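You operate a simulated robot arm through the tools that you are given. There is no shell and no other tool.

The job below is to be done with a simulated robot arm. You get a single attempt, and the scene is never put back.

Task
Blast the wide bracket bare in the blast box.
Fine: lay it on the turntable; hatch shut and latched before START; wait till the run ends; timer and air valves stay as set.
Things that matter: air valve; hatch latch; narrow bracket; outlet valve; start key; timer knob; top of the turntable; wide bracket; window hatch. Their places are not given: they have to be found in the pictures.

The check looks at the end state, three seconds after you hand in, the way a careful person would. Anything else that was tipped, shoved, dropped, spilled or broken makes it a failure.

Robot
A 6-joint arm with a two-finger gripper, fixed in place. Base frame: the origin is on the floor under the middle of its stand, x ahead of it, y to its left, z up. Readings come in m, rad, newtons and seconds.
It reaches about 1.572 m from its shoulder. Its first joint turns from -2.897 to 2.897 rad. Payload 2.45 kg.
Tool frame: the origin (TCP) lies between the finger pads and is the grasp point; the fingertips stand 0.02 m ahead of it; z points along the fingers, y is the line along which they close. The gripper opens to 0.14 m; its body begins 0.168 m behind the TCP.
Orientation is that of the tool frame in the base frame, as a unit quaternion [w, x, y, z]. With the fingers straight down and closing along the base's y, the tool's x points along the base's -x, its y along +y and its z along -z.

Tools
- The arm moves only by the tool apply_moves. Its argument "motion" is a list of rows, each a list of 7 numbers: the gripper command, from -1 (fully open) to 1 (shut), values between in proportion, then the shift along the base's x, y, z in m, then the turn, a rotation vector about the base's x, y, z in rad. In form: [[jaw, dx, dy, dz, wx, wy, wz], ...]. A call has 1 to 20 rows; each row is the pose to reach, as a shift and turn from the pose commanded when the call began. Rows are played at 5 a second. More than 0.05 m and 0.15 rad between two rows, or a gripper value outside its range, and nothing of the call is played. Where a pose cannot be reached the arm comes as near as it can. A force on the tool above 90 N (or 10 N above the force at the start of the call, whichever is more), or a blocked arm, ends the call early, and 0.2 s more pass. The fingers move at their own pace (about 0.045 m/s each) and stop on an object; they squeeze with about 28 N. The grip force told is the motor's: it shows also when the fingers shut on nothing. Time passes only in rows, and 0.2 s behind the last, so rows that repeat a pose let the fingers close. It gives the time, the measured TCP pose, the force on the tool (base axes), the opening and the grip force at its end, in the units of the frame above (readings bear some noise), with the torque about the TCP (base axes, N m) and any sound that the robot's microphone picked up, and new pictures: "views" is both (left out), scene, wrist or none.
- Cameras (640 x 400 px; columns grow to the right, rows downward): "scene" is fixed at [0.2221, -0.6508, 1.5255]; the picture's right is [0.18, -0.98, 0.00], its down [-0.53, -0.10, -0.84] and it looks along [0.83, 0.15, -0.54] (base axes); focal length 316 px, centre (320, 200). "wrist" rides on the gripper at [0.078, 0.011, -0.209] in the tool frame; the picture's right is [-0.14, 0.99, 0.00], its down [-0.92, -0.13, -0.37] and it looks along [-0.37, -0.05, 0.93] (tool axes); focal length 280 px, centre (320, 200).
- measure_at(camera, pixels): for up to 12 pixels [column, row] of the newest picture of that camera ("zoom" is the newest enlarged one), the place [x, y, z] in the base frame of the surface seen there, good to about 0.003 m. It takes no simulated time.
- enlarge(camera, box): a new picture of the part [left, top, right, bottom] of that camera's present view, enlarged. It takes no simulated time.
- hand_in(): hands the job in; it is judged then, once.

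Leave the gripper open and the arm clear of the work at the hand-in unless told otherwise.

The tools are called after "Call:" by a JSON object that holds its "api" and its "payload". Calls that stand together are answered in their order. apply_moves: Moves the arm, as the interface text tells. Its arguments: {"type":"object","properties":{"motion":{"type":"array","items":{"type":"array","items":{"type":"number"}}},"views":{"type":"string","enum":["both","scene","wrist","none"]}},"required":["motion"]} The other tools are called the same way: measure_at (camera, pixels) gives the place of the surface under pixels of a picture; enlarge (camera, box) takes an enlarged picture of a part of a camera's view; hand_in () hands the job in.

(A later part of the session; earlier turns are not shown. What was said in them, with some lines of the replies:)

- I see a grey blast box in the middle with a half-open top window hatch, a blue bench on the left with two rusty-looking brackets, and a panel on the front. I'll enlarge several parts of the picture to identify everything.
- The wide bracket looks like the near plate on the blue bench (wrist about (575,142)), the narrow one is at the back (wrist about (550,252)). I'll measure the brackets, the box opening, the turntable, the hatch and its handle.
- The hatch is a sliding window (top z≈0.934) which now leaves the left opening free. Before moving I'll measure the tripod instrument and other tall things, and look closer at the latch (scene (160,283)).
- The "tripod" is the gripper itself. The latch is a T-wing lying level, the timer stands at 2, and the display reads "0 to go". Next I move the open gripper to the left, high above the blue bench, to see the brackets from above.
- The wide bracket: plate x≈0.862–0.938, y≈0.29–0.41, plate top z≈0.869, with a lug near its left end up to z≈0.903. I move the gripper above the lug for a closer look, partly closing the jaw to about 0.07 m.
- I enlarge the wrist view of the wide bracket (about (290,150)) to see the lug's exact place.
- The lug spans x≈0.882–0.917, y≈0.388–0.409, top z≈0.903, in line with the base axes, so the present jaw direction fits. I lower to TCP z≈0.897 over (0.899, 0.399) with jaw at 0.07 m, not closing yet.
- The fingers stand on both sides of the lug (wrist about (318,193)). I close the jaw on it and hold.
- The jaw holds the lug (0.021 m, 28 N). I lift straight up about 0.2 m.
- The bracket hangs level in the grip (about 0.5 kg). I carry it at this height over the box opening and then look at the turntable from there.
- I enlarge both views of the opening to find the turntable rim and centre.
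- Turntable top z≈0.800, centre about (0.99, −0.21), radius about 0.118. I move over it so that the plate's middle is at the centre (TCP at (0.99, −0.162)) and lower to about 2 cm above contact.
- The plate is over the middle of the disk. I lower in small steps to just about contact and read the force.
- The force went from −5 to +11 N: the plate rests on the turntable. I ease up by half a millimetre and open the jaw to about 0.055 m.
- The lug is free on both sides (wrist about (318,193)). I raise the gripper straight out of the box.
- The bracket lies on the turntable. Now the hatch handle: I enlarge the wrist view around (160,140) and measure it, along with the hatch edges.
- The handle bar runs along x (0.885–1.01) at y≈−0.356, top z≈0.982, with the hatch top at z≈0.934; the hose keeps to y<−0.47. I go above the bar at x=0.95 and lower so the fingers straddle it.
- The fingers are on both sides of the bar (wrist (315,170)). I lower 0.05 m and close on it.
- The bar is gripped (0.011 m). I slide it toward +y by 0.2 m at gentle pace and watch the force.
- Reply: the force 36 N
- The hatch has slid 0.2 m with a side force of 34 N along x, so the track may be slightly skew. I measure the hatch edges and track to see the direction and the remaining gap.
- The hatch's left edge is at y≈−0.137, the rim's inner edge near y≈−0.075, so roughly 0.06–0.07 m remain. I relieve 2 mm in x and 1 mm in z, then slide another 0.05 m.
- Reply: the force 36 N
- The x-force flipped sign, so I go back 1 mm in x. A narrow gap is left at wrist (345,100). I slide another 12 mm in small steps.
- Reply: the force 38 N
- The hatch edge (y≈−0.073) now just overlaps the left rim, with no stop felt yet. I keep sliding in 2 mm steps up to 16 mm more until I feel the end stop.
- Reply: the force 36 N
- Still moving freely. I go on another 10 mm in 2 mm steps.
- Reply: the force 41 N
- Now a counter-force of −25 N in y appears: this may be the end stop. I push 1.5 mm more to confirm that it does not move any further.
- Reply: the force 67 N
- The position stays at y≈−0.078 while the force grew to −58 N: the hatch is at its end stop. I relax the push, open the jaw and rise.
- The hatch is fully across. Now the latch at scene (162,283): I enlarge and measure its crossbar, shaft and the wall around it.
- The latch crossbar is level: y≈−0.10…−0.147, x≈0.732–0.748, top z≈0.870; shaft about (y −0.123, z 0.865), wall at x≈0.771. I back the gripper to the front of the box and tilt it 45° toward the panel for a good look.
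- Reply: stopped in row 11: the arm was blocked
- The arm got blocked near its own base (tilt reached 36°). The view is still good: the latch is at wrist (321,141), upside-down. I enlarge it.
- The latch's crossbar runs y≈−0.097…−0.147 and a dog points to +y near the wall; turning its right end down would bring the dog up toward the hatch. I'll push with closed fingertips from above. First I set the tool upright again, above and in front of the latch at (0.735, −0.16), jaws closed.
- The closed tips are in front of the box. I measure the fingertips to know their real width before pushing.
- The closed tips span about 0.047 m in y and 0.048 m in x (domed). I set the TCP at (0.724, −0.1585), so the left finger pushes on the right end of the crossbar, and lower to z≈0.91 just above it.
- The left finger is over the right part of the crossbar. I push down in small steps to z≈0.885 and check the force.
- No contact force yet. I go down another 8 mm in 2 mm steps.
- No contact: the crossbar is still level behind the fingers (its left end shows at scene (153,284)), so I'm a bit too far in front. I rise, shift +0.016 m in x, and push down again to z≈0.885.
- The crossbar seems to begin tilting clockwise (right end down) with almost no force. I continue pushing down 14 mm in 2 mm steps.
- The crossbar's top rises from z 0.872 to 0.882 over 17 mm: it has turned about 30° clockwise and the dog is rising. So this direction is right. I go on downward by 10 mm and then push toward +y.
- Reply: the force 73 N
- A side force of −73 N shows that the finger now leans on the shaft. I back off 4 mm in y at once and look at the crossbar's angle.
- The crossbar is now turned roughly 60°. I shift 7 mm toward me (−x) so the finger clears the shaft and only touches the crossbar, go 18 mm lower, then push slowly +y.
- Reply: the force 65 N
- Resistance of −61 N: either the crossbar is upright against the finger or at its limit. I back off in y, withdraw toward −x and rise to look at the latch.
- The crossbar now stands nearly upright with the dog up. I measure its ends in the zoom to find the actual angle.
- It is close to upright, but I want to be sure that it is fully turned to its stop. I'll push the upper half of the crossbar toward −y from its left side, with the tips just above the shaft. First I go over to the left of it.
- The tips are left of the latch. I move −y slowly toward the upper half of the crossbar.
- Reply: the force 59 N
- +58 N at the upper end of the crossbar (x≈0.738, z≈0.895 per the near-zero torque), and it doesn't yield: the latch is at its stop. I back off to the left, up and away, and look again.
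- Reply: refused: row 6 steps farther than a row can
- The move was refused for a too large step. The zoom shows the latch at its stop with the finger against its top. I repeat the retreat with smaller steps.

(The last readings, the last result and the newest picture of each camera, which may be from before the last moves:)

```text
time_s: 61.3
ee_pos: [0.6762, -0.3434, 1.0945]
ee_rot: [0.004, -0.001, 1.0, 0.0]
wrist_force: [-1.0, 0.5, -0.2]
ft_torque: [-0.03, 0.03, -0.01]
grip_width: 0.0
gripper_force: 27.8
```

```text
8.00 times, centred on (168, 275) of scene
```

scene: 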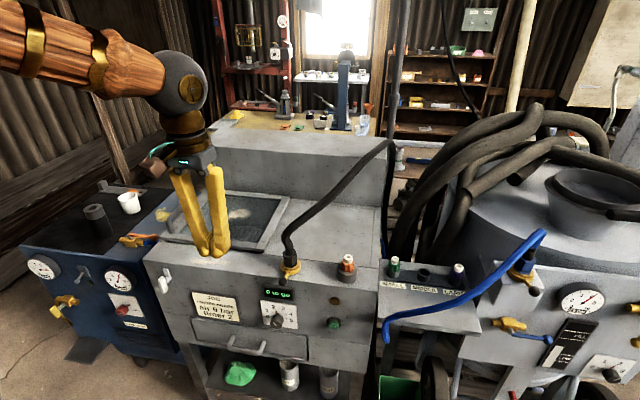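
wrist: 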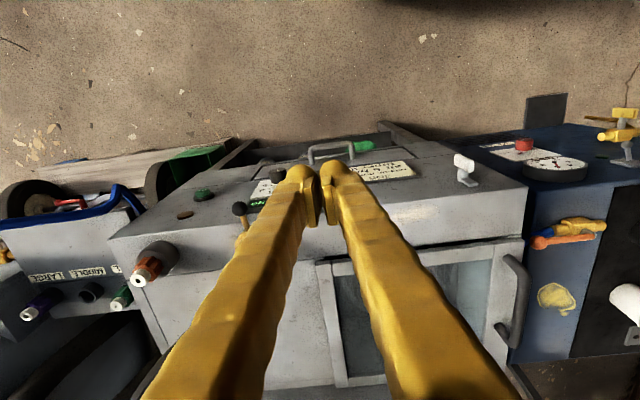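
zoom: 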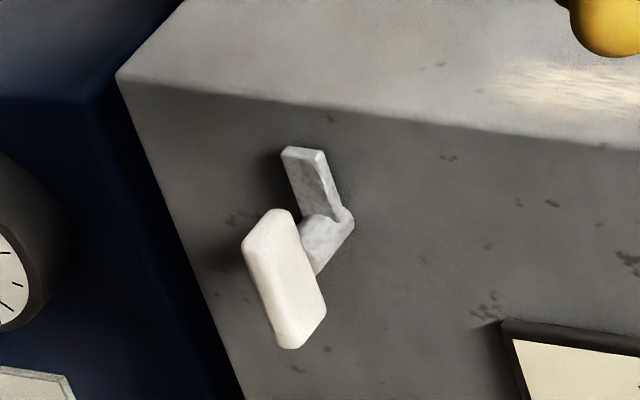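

The latch stands fully upright at its stop. Before START I check that the hatch is still against its left stop.

Call:
{"api": "enlarge", "payload": {"camera": "wrist", "box": [420, 220, 560, 340]}}

Call:
{"api": "enlarge", "payload": {"camera": "scene", "box": [150, 180, 310, 280]}}

Call:
{"api": "measure_at", "payload": {"camera": "zoom", "pixels": [[60, 235], [30, 240], [20, 245], [40, 220], [100, 190], [200, 75], [190, 60], [150, 100], [90, 130], [500, 300], [590, 110], [440, 330]]}}

```text
3.33 times, centred on (490, 280) of wrist
```

zoom: 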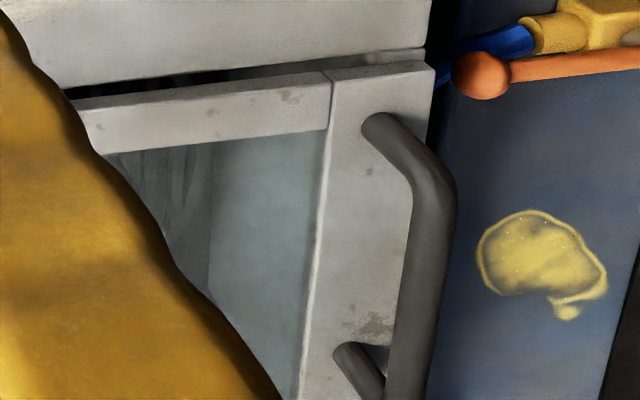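

```text
4.00 times, centred on (230, 230) of scene
```

zoom: 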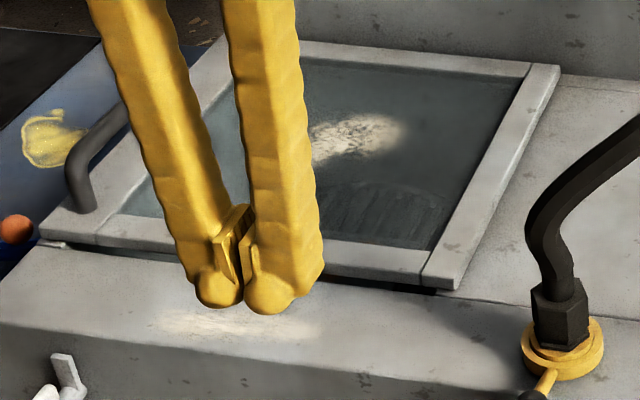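

```text
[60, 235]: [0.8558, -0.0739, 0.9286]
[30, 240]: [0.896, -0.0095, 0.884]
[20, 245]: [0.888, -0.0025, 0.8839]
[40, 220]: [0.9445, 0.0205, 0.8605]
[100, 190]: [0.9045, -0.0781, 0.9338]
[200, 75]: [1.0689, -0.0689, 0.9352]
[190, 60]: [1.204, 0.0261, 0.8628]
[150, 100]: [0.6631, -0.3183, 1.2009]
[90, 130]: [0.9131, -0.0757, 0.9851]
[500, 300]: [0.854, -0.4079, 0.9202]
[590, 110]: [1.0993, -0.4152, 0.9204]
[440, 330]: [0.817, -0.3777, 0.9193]
```

The hatch lies flush with the box's left side, handle at y≈−0.077: shut. Now the START key: I measure the button and its surroundings.

Call:
{"api": "enlarge", "payload": {"camera": "scene", "box": [300, 270, 400, 340]}}

Call:
{"api": "measure_at", "payload": {"camera": "zoom", "pixels": [[212, 335], [200, 325], [225, 330], [212, 320], [215, 348], [195, 310], [240, 300], [150, 340], [300, 340], [213, 200], [300, 40], [480, 250]]}}

Call:
{"api": "measure_at", "payload": {"camera": "wrist", "pixels": [[203, 193], [196, 196], [209, 193], [203, 198], [140, 278], [155, 262], [240, 208], [120, 295], [130, 205], [187, 215], [60, 220], [150, 250]]}}

```text
5.71 times, centred on (350, 305) of scene
```

zoom: 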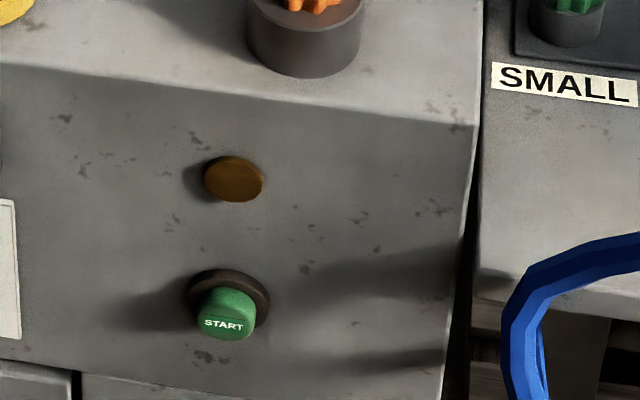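

```text
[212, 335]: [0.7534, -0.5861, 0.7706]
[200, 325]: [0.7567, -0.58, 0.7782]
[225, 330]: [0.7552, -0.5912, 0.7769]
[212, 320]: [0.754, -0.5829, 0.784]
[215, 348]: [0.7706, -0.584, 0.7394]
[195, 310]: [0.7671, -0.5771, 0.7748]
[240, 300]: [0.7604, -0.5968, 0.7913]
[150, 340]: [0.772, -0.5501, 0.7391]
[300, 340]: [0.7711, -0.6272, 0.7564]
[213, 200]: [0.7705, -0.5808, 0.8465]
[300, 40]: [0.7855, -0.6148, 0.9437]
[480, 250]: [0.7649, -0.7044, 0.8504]
```

```text
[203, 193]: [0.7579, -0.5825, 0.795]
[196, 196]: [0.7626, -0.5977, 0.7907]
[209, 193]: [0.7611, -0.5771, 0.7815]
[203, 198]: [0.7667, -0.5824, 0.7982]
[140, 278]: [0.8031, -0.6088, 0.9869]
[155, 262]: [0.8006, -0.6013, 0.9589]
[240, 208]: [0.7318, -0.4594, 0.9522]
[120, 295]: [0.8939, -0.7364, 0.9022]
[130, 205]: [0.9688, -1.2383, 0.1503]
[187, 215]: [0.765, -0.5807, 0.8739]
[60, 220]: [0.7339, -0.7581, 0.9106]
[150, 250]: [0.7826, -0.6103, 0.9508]
```

The START key's face is at x≈0.7535, y≈−0.585, z≈0.781. I tilt the closed gripper about 55° toward the panel while moving in front of it, staying clear of the air-valve lever at (0.733, −0.457, 0.95).

Call:
{"api": "apply_moves", "payload": {"motion": [[1, -0.004, -0.024, 0.0, 0, -0.096, 0], [1, -0.008, -0.048, 0.0, 0, -0.192, 0], [1, -0.012, -0.072, 0.0, 0, -0.288, 0], [1, -0.016, -0.096, 0.0, 0, -0.384, 0], [1, -0.02, -0.12, 0.0, 0, -0.48, 0], [1, -0.024, -0.144, -0.01, 0, -0.576, 0], [1, -0.028, -0.168, -0.03, 0, -0.672, 0], [1, -0.032, -0.192, -0.05, 0, -0.768, 0], [1, -0.036, -0.216, -0.07, 0, -0.864, 0], [1, -0.036, -0.2416, -0.09, 0, -0.96, 0], [1, -0.036, -0.2416, -0.09, 0, -0.96, 0]], "views": "both"}}

```text
time_s: 63.7
ee_pos: [0.6406, -0.5858, 1.0077]
ee_rot: [0.466, 0.0, 0.885, -0.002]
wrist_force: [-0.7, 0.7, 0.2]
ft_torque: [-0.01, 0.0, 0.01]
grip_width: 0.0
gripper_force: 28.4
```

scene: 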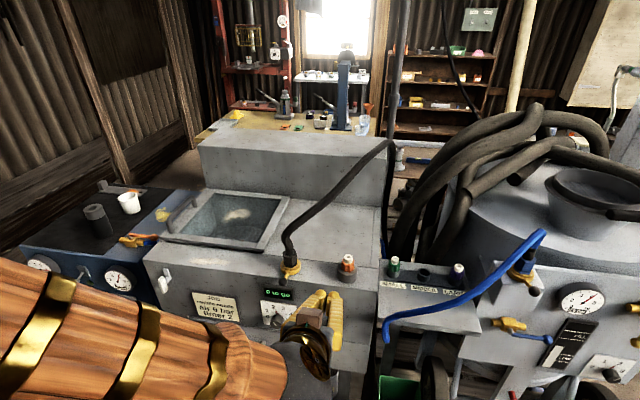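
wrist: 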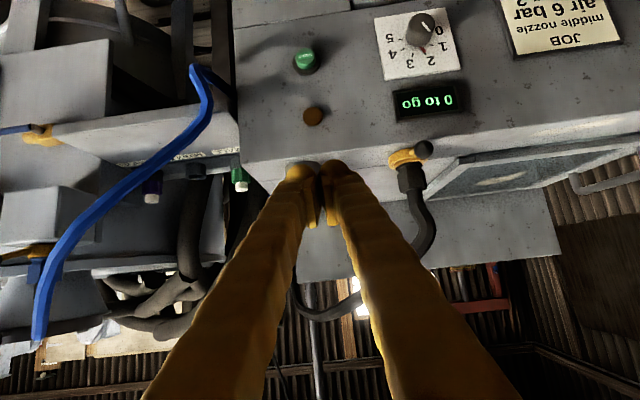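

The gripper points at the panel; the START key shows at wrist (305,60), the timer at (420,32). I measure the key again from here.

Call:
{"api": "measure_at", "payload": {"camera": "wrist", "pixels": [[303, 55], [298, 56], [309, 55], [303, 50], [304, 63], [312, 115], [425, 148], [190, 70], [205, 95], [303, 60]]}}

Call:
{"api": "enlarge", "payload": {"camera": "wrist", "box": [270, 30, 340, 80]}}

```text
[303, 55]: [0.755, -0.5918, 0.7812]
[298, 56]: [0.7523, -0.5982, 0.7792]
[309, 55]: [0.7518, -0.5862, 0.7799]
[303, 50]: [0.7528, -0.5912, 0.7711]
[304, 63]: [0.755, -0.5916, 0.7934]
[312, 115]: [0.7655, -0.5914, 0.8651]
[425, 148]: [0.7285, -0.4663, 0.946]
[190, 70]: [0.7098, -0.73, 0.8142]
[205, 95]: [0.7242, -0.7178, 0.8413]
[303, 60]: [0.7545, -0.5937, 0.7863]
```

```text
8.00 times, centred on (305, 55) of wrist
```

zoom: 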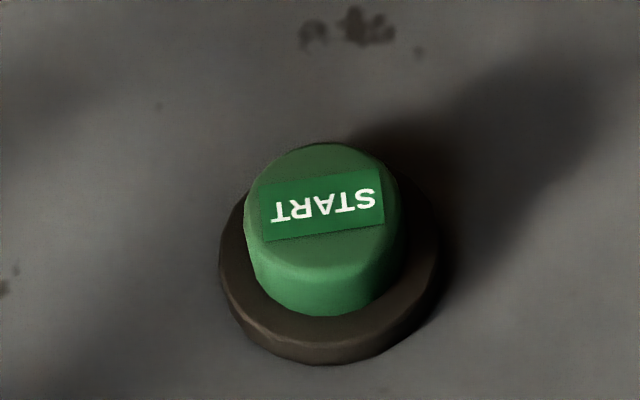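

Key centre ≈ (0.7535, −0.590, 0.780). Each fingertip is about 12 mm off the middle line, so I aim the right finger at it (TCP y = −0.580). I lower to TCP (0.66, −0.58, 0.788), still clear of the panel.

Call:
{"api": "apply_moves", "payload": {"motion": [[1, 0, 0.003, -0.04, 0, 0, 0], [1, 0.005, 0.006, -0.08, 0, 0, 0], [1, 0.01, 0.006, -0.12, 0, 0, 0], [1, 0.015, 0.006, -0.16, 0, 0, 0], [1, 0.02, 0.006, -0.195, 0, 0, 0], [1, 0.02, 0.006, -0.218, 0, 0, 0], [1, 0.02, 0.006, -0.218, 0, 0, 0]], "views": "both"}}

Call:
{"api": "enlarge", "payload": {"camera": "wrist", "box": [240, 80, 420, 220]}}

```text
time_s: 65.3
ee_pos: [0.6606, -0.5782, 0.7861]
ee_rot: [0.465, 0.0, 0.885, 0.0]
wrist_force: [-0.4, -0.7, 0.4]
ft_torque: [0.02, 0.02, 0.0]
grip_width: 0.0
gripper_force: 27.9
```

scene: 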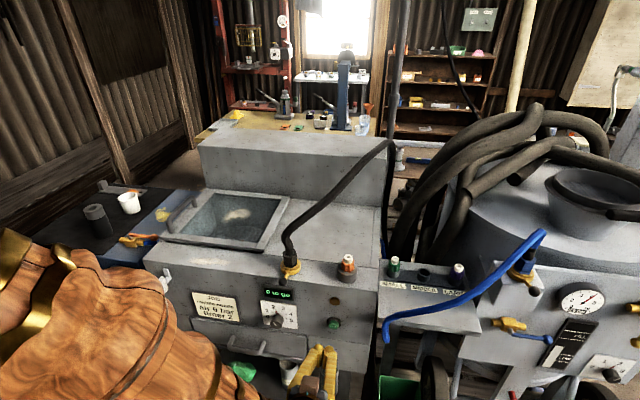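
wrist: 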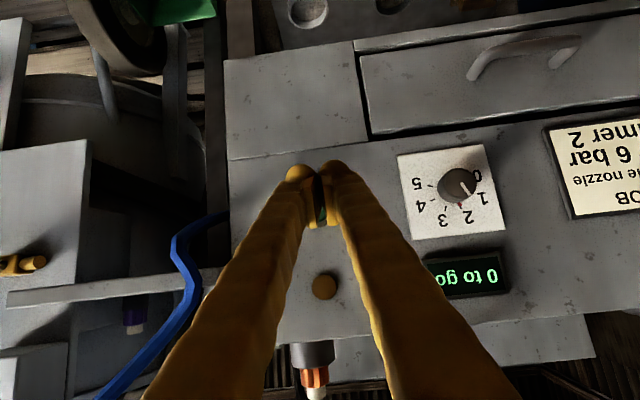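

```text
2.86 times, centred on (330, 150) of wrist
```

zoom: 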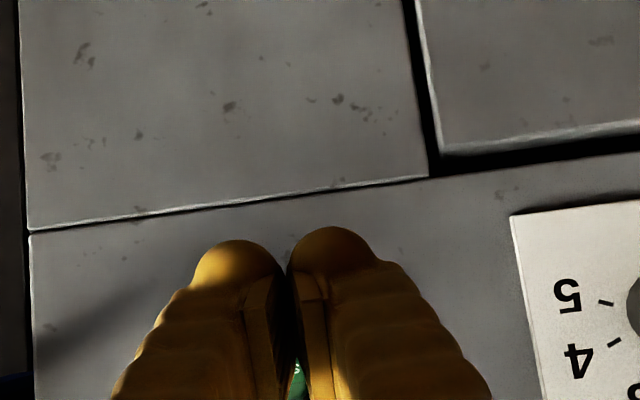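

The key is hidden right behind the fingertips (green seen through the gap). I advance +x to TCP x≈0.726, just short of contact.

Call:
{"api": "apply_moves", "payload": {"motion": [[1, 0.02, 0, 0, 0, 0, 0], [1, 0.04, 0, 0, 0, 0, 0], [1, 0.055, 0, 0, 0, 0, 0], [1, 0.065, 0, 0, 0, 0, 0], [1, 0.065, 0, 0, 0, 0, 0]], "views": "both"}}

Call:
{"api": "enlarge", "payload": {"camera": "wrist", "box": [240, 100, 420, 240]}}

Call:
{"api": "enlarge", "payload": {"camera": "scene", "box": [290, 280, 390, 350]}}

```text
time_s: 66.5
ee_pos: [0.7249, -0.5795, 0.788]
ee_rot: [0.465, -0.001, 0.885, 0.0]
wrist_force: [-0.1, -0.6, -0.1]
ft_torque: [0.01, 0.01, -0.02]
grip_width: 0.0
gripper_force: 27.9
```

scene: 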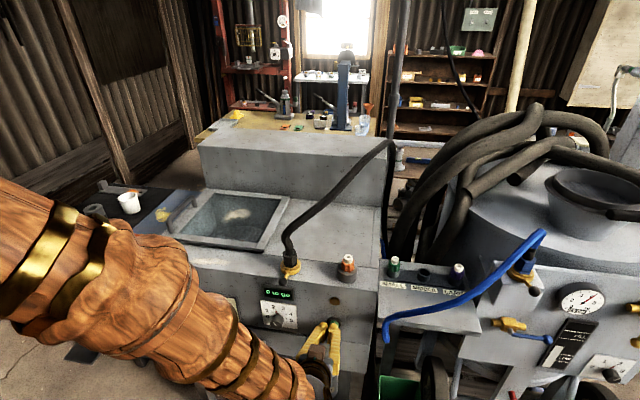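
wrist: 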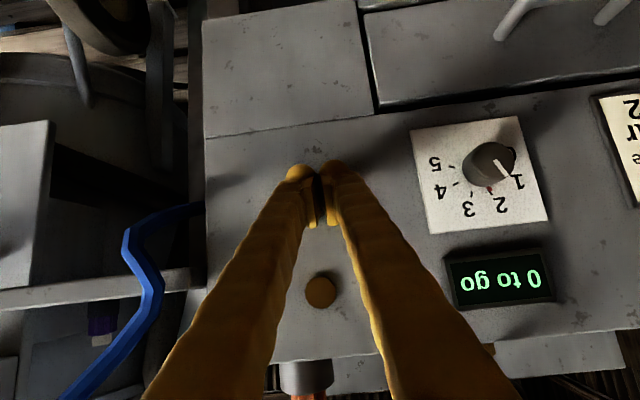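

```text
2.86 times, centred on (330, 170) of wrist
```

zoom: 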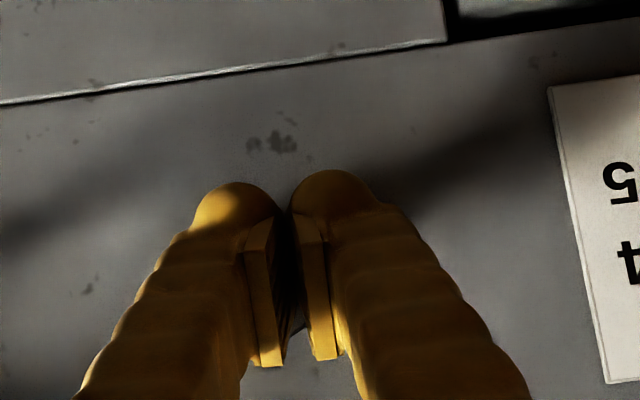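

```text
5.71 times, centred on (340, 315) of scene
```

zoom: 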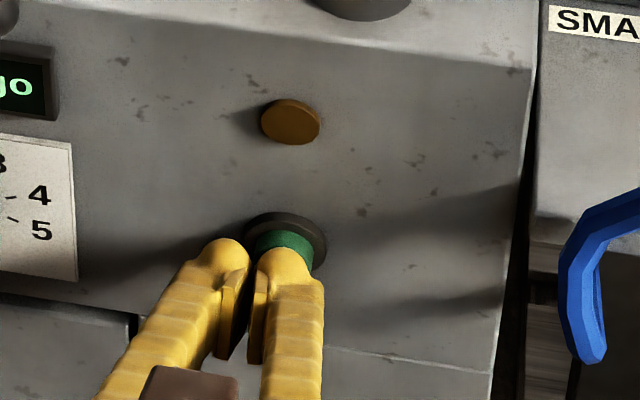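

The right fingertip is right in front of the green key. I press forward in 2 mm steps, up to 10 mm, watching force and sound.

Call:
{"api": "apply_moves", "payload": {"motion": [[1, 0.002, 0, 0, 0, 0, 0], [1, 0.004, 0, 0, 0, 0, 0], [1, 0.006, 0, 0, 0, 0, 0], [1, 0.008, 0, 0, 0, 0, 0], [1, 0.008, 0, 0, 0, 0, 0]], "views": "both"}}

Call:
{"api": "enlarge", "payload": {"camera": "scene", "box": [250, 270, 390, 350]}}

```text
time_s: 67.7
ee_pos: [0.7334, -0.5773, 0.7876]
ee_rot: [0.464, -0.001, 0.886, 0.0]
wrist_force: [-2.8, -0.8, 1.8]
ft_torque: [-0.02, 0.01, -0.03]
grip_width: 0.0001
gripper_force: 28.3
heard: click
```

scene: 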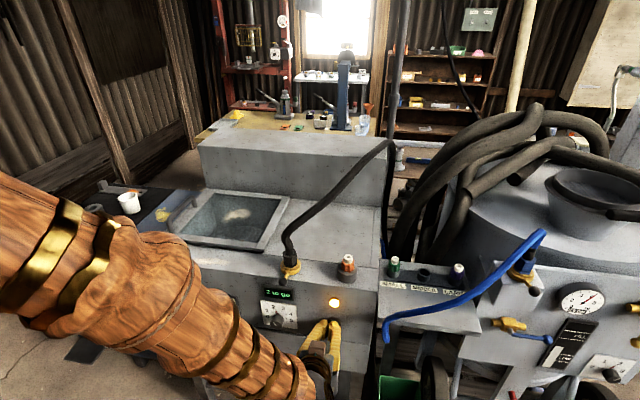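
wrist: 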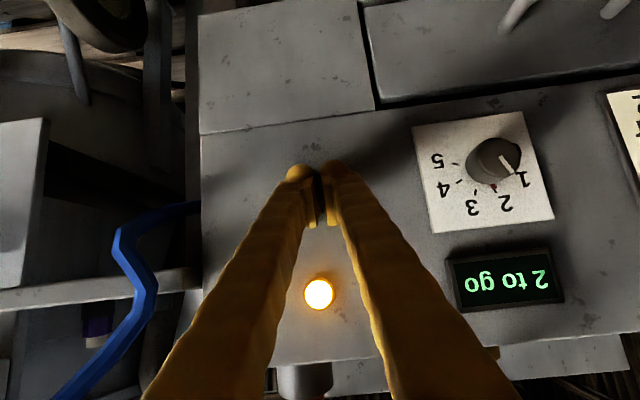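

```text
4.57 times, centred on (320, 310) of scene
```

zoom: 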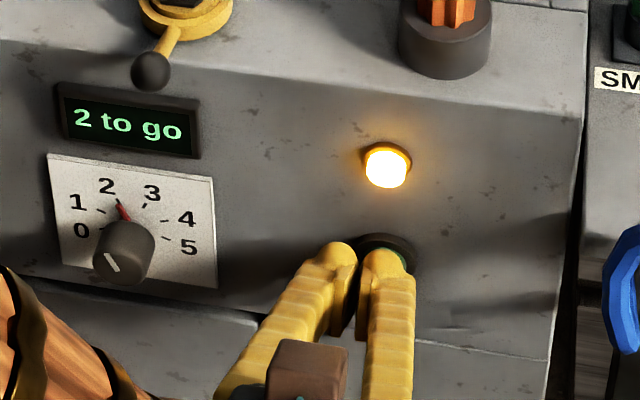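

A click; the lamp lights and the display says "2 to go": the run is on. I withdraw straight back from the key, rise a bit and then wait.

Call:
{"api": "apply_moves", "payload": {"motion": [[1, -0.01, 0, 0, 0, 0, 0], [1, -0.03, 0, 0, 0, 0, 0], [1, -0.06, 0, 0, 0, 0, 0], [1, -0.075, 0, 0.03, 0, 0, 0], [1, -0.085, 0, 0.07, 0, 0, 0], [1, -0.09, 0, 0.11, 0, 0, 0], [1, -0.09, 0, 0.15, 0, 0, 0], [1, -0.09, 0, 0.19, 0, 0, 0], [1, -0.09, 0, 0.22, 0, 0, 0], [1, -0.09, 0, 0.22, 0, 0, 0]], "views": "both"}}

```text
time_s: 69.9
ee_pos: [0.6411, -0.5812, 1.0091]
ee_rot: [0.465, -0.001, 0.885, 0.0]
wrist_force: [0.3, -0.5, 0.4]
ft_torque: [0.0, 0.01, -0.01]
grip_width: 0.0
gripper_force: 27.9
```

scene: 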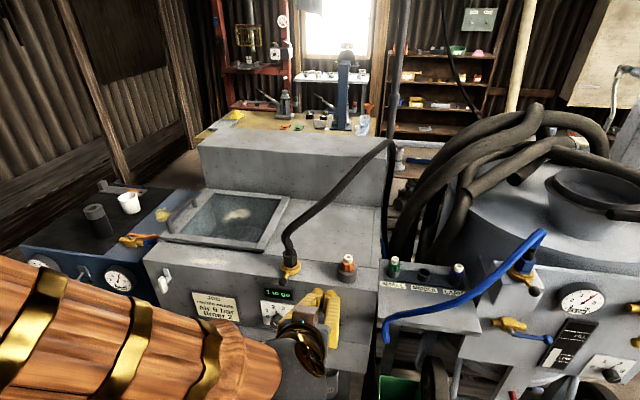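
wrist: 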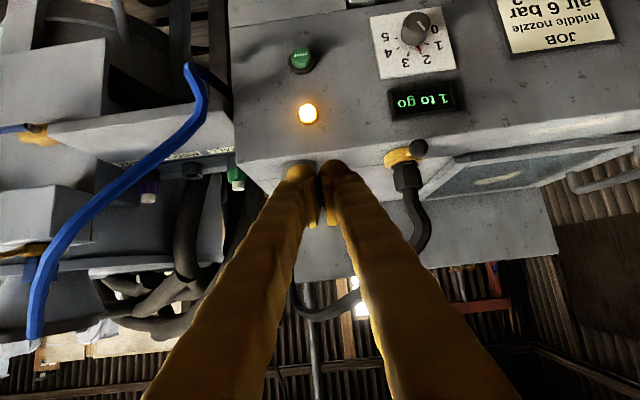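

"1 to go" now. I hold still and wait a few seconds.

Call:
{"api": "apply_moves", "payload": {"motion": [[1, 0, 0, 0, 0, 0, 0], [1, 0, 0, 0, 0, 0, 0], [1, 0, 0, 0, 0, 0, 0], [1, 0, 0, 0, 0, 0, 0], [1, 0, 0, 0, 0, 0, 0], [1, 0, 0, 0, 0, 0, 0], [1, 0, 0, 0, 0, 0, 0], [1, 0, 0, 0, 0, 0, 0], [1, 0, 0, 0, 0, 0, 0], [1, 0, 0, 0, 0, 0, 0]], "views": "both"}}

```text
time_s: 72.1
ee_pos: [0.6414, -0.5793, 1.0082]
ee_rot: [0.464, -0.001, 0.886, 0.0]
wrist_force: [-0.7, -0.8, 1.0]
ft_torque: [0.01, -0.01, 0.02]
grip_width: 0.0
gripper_force: 27.8
```

scene: 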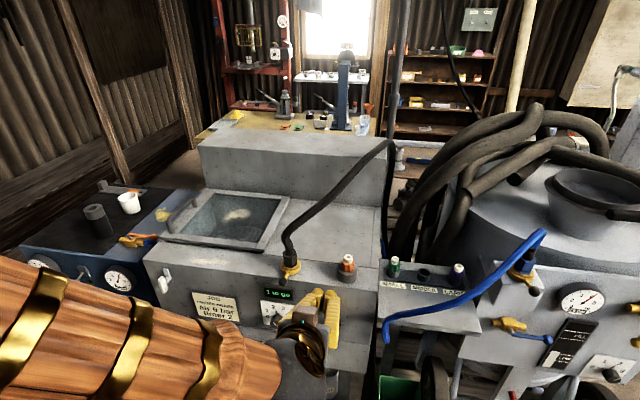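
wrist: 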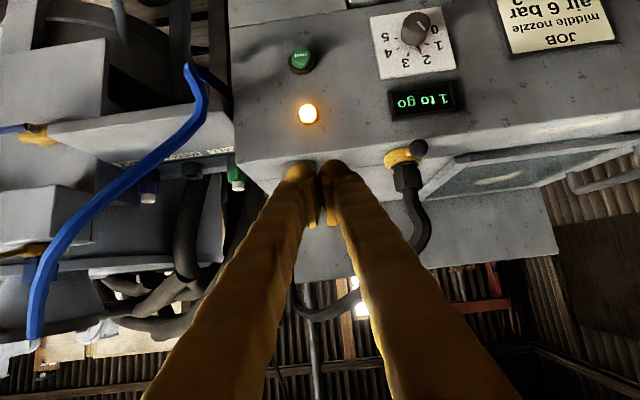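

Lamp still lit, "1 to go". I wait another 4 seconds.

Call:
{"api": "apply_moves", "payload": {"motion": [[1, 0, 0, 0, 0, 0, 0], [1, 0, 0, 0, 0, 0, 0], [1, 0, 0, 0, 0, 0, 0], [1, 0, 0, 0, 0, 0, 0], [1, 0, 0, 0, 0, 0, 0], [1, 0, 0, 0, 0, 0, 0], [1, 0, 0, 0, 0, 0, 0], [1, 0, 0, 0, 0, 0, 0], [1, 0, 0, 0, 0, 0, 0], [1, 0, 0, 0, 0, 0, 0], [1, 0, 0, 0, 0, 0, 0], [1, 0, 0, 0, 0, 0, 0], [1, 0, 0, 0, 0, 0, 0], [1, 0, 0, 0, 0, 0, 0], [1, 0, 0, 0, 0, 0, 0], [1, 0, 0, 0, 0, 0, 0], [1, 0, 0, 0, 0, 0, 0], [1, 0, 0, 0, 0, 0, 0], [1, 0, 0, 0, 0, 0, 0], [1, 0, 0, 0, 0, 0, 0]], "views": "wrist"}}

```text
time_s: 76.3
ee_pos: [0.6418, -0.5814, 1.008]
ee_rot: [0.465, 0.0, 0.885, -0.001]
wrist_force: [0.3, 0.5, 0.9]
ft_torque: [-0.05, 0.01, -0.01]
grip_width: 0.0002
gripper_force: 28.6
```

wrist: 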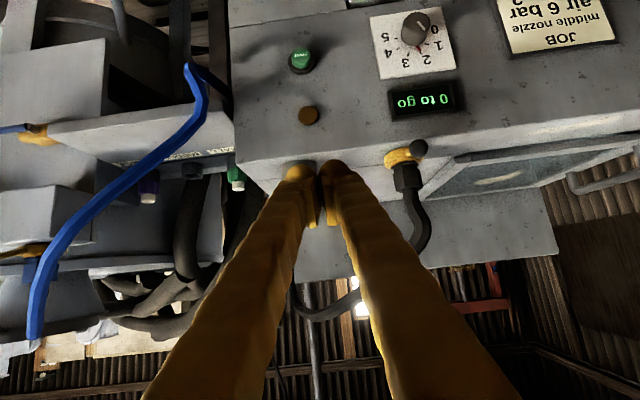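

"0 to go" and the lamp is out: the run has ended. I move up and back to the starting place with the tool upright and the jaw opening, to look through the window at the bracket.

Call:
{"api": "apply_moves", "payload": {"motion": [[1, 0, 0.0335, 0.02, 0, 0.08, 0], [1, 0, 0.067, 0.04, 0, 0.16, 0], [1, 0, 0.1, 0.06, 0, 0.24, 0], [1, 0, 0.134, 0.08, 0, 0.32, 0], [1, 0, 0.167, 0.1, 0, 0.4, 0], [0.5, 0, 0.2, 0.12, 0, 0.48, 0], [0, 0.025, 0.234, 0.14, 0, 0.56, 0], [-0.5, 0.05, 0.267, 0.16, 0, 0.64, 0], [-1, 0.075, 0.3, 0.18, 0, 0.72, 0], [-1, 0.1, 0.334, 0.2, 0, 0.8, 0], [-1, 0.125, 0.367, 0.22, 0, 0.88, 0], [-1, 0.15, 0.4, 0.24, 0, 0.96, 0], [-1, 0.15, 0.4, 0.24, 0, 0.96, 0], [-1, 0.15, 0.4, 0.24, 0, 0.96, 0]], "views": "both"}}

Call:
{"api": "enlarge", "payload": {"camera": "wrist", "box": [230, 120, 420, 290]}}

Call:
{"api": "enlarge", "payload": {"camera": "scene", "box": [150, 170, 310, 300]}}

```text
time_s: 79.3
ee_pos: [0.7965, -0.1785, 1.2485]
ee_rot: [0.004, 0.0, 1.0, 0.0]
wrist_force: [-0.6, -1.0, -0.1]
ft_torque: [0.03, 0.04, 0.03]
grip_width: 0.14
gripper_force: 0.1
```

scene: 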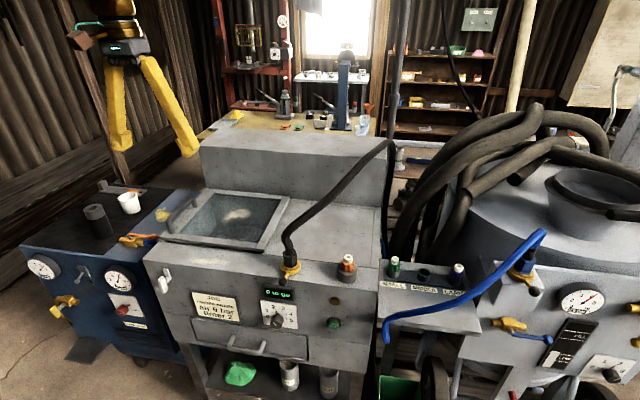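
wrist: 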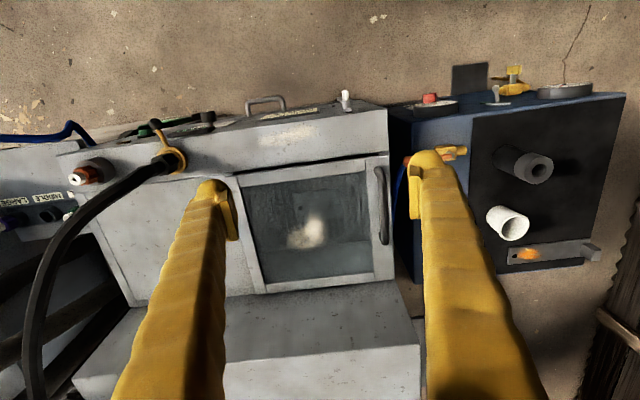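

```text
2.35 times, centred on (325, 205) of wrist
```

zoom: 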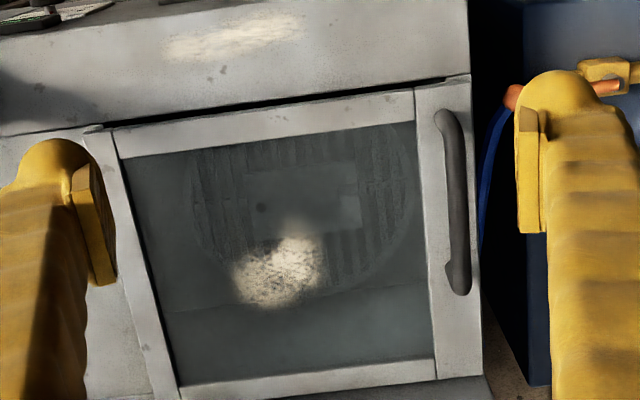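

```text
3.08 times, centred on (230, 235) of scene
```

zoom: 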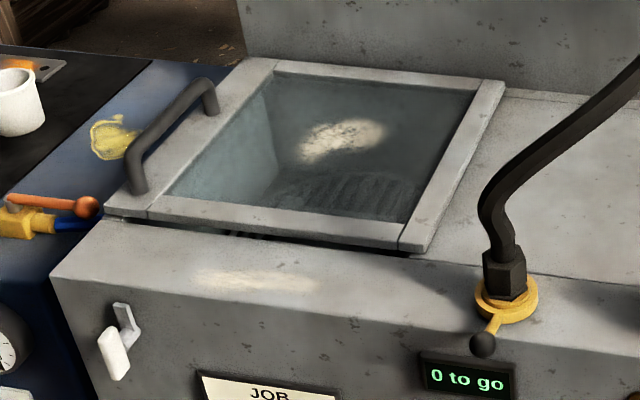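

Through the glass the bracket shows at wrist (318,200). I enlarge more to check that the orange rust is gone.

Call:
{"api": "enlarge", "payload": {"camera": "wrist", "box": [270, 170, 370, 240]}}

Call:
{"api": "enlarge", "payload": {"camera": "scene", "box": [250, 260, 350, 340]}}

Call:
{"api": "enlarge", "payload": {"camera": "scene", "box": [370, 220, 640, 400]}}

Call:
{"api": "enlarge", "payload": {"camera": "scene", "box": [20, 160, 200, 350]}}

```text
5.71 times, centred on (320, 205) of wrist
```

zoom: 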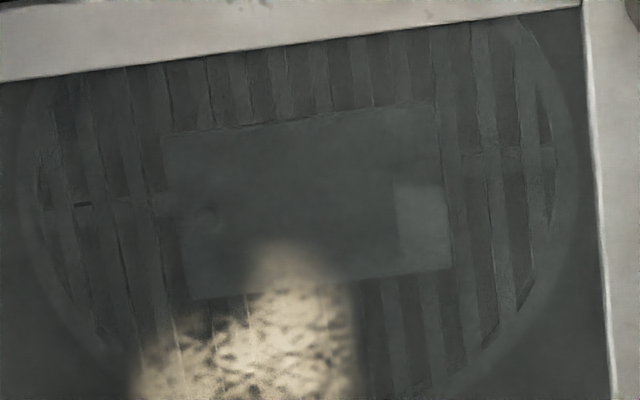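

```text
5.00 times, centred on (300, 300) of scene
```

zoom: 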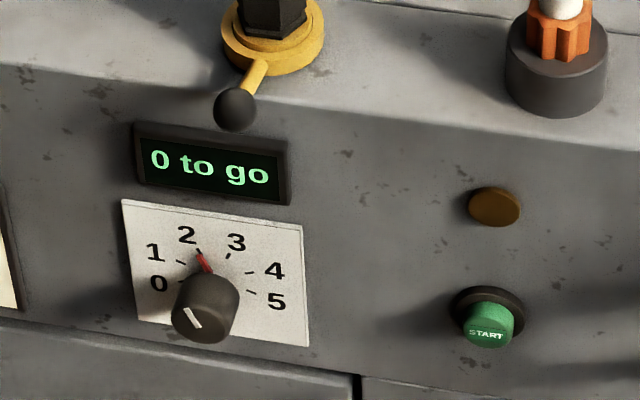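

```text
2.22 times, centred on (505, 310) of scene
```

zoom: 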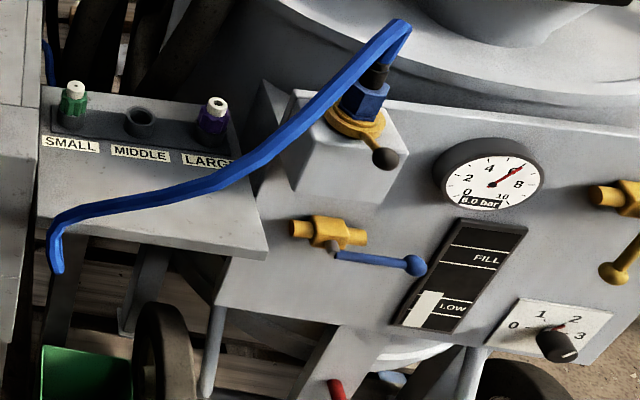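

```text
2.11 times, centred on (110, 255) of scene
```

zoom: 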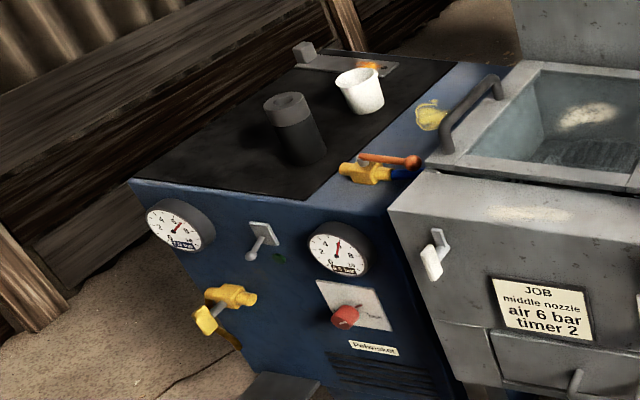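

All settings look as they were (timer 2, valves and gauges the same, narrow bracket in place), and I see no orange on the plate. For a surer look I bring the camera a bit closer above the window.

Call:
{"api": "apply_moves", "payload": {"motion": [[-1, 0.04, 0, -0.01, 0, 0, 0], [-1, 0.08, 0, -0.03, 0, 0, 0], [-1, 0.12, -0.01, -0.05, 0, 0, 0], [-1, 0.15, -0.02, -0.08, 0, 0, 0], [-1, 0.15, -0.02, -0.1, 0, 0, 0], [-1, 0.15, -0.02, -0.1, 0, 0, 0]], "views": "wrist"}}

Call:
{"api": "enlarge", "payload": {"camera": "wrist", "box": [210, 60, 390, 180]}}

```text
time_s: 80.7
ee_pos: [0.9446, -0.1974, 1.1469]
ee_rot: [0.003, 0.0, 1.0, 0.0]
wrist_force: [-0.4, 0.2, -0.1]
ft_torque: [-0.03, 0.0, 0.0]
grip_width: 0.14
gripper_force: 0.1
```

wrist: 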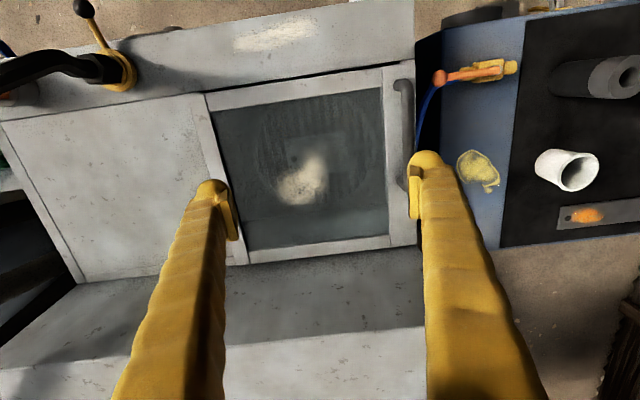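

```text
3.33 times, centred on (300, 120) of wrist
```

zoom: 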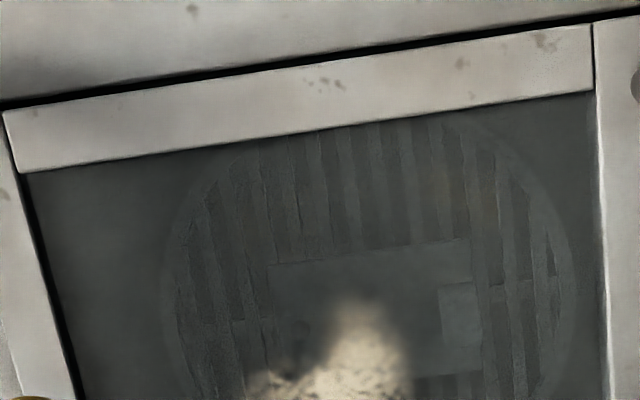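

From here the scuffed spot of the glass covers the plate's middle, but the earlier angle showed the rust area plainly grey. I move back up to the start pose, jaw open, clear of the work.

Call:
{"api": "apply_moves", "payload": {"motion": [[-1, -0.02, 0, 0.03, 0, 0, 0], [-1, -0.05, 0.005, 0.06, 0, 0, 0], [-1, -0.09, 0.01, 0.08, 0, 0, 0], [-1, -0.13, 0.015, 0.1, 0, 0, 0], [-1, -0.15, 0.02, 0.13, 0, 0, 0], [-1, -0.15, 0.02, 0.13, 0, 0, 0], [-1, -0.15, 0.02, 0.13, 0, 0, 0]], "views": "both"}}

Call:
{"api": "enlarge", "payload": {"camera": "wrist", "box": [270, 170, 370, 240]}}

Call:
{"api": "enlarge", "payload": {"camera": "scene", "box": [140, 180, 400, 350]}}

```text
time_s: 82.3
ee_pos: [0.7947, -0.179, 1.2815]
ee_rot: [0.004, 0.0, 1.0, 0.0]
wrist_force: [-0.3, -1.2, 0.1]
ft_torque: [0.02, -0.04, 0.03]
grip_width: 0.14
gripper_force: 0.1
```

scene: 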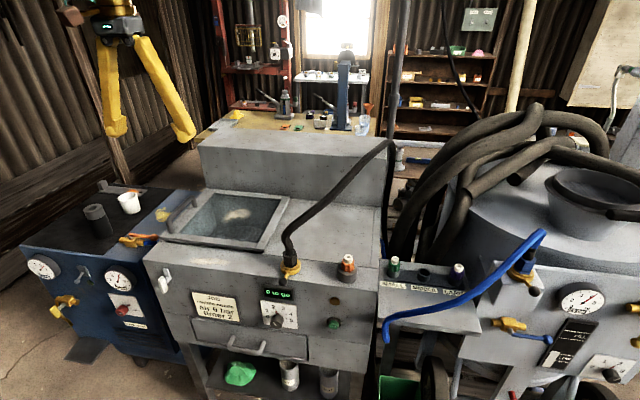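
wrist: 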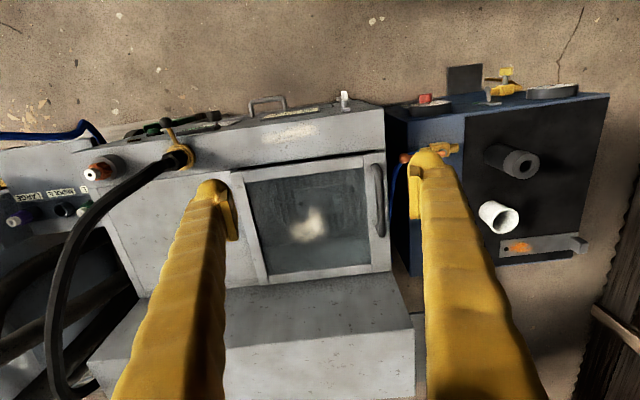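

```text
5.71 times, centred on (320, 205) of wrist
```

zoom: 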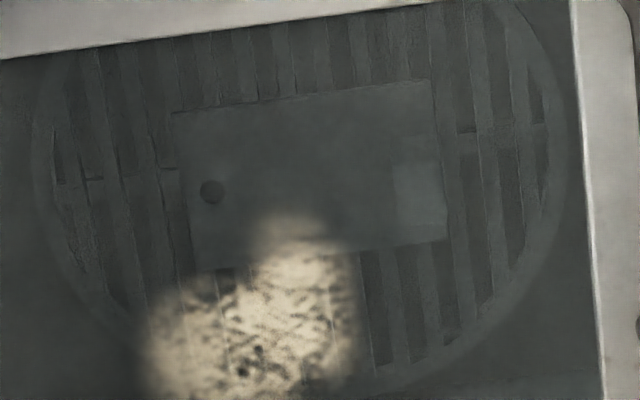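

```text
2.35 times, centred on (270, 265) of scene
```

zoom: 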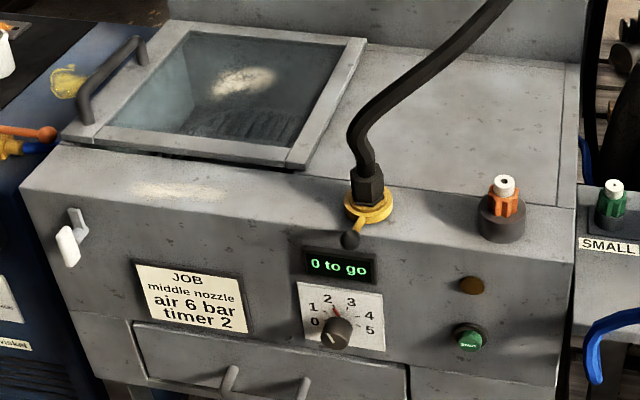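

The plate, seen through the glass between its hole and lug, is plain grey with no orange left. The display reads "0 to go", the hatch is shut and latched, and the timer still stands at 2. The valves and the narrow bracket are as they were. The gripper is open and clear of the work, so I hand in the job.

Call:
{"api": "hand_in", "payload": {}}

```text
The job is handed in.
```

The wide bracket has been blasted in the box and handed in, and through the window its rust patch now looks plain grey. A scuffed spot on the hatch glass hides the lower edge of the plate, so I could not see every part of it. The hatch stayed shut, so I did not look at the underside.

- **Bracket:** it lies flat near the centre of the turntable, inside the closed box.
- **Hatch:** it was slid to its end stop, and the latch was turned to its stop before I pressed START.
- **Run:** START clicked, the lamp lit, and the display counted from "2 to go" to "0 to go" before I moved away.
- **Settings:** I did not touch the timer or the valves. The timer still points at 2, and the valves look as they did at the start.
- **Other things:** nothing was knocked over or spilled that I could see, and the narrow bracket is where it was. While turning the latch, the fingers pressed on its shaft with about 73 N, and I saw no damage there.

The gripper is open and clear of the work.
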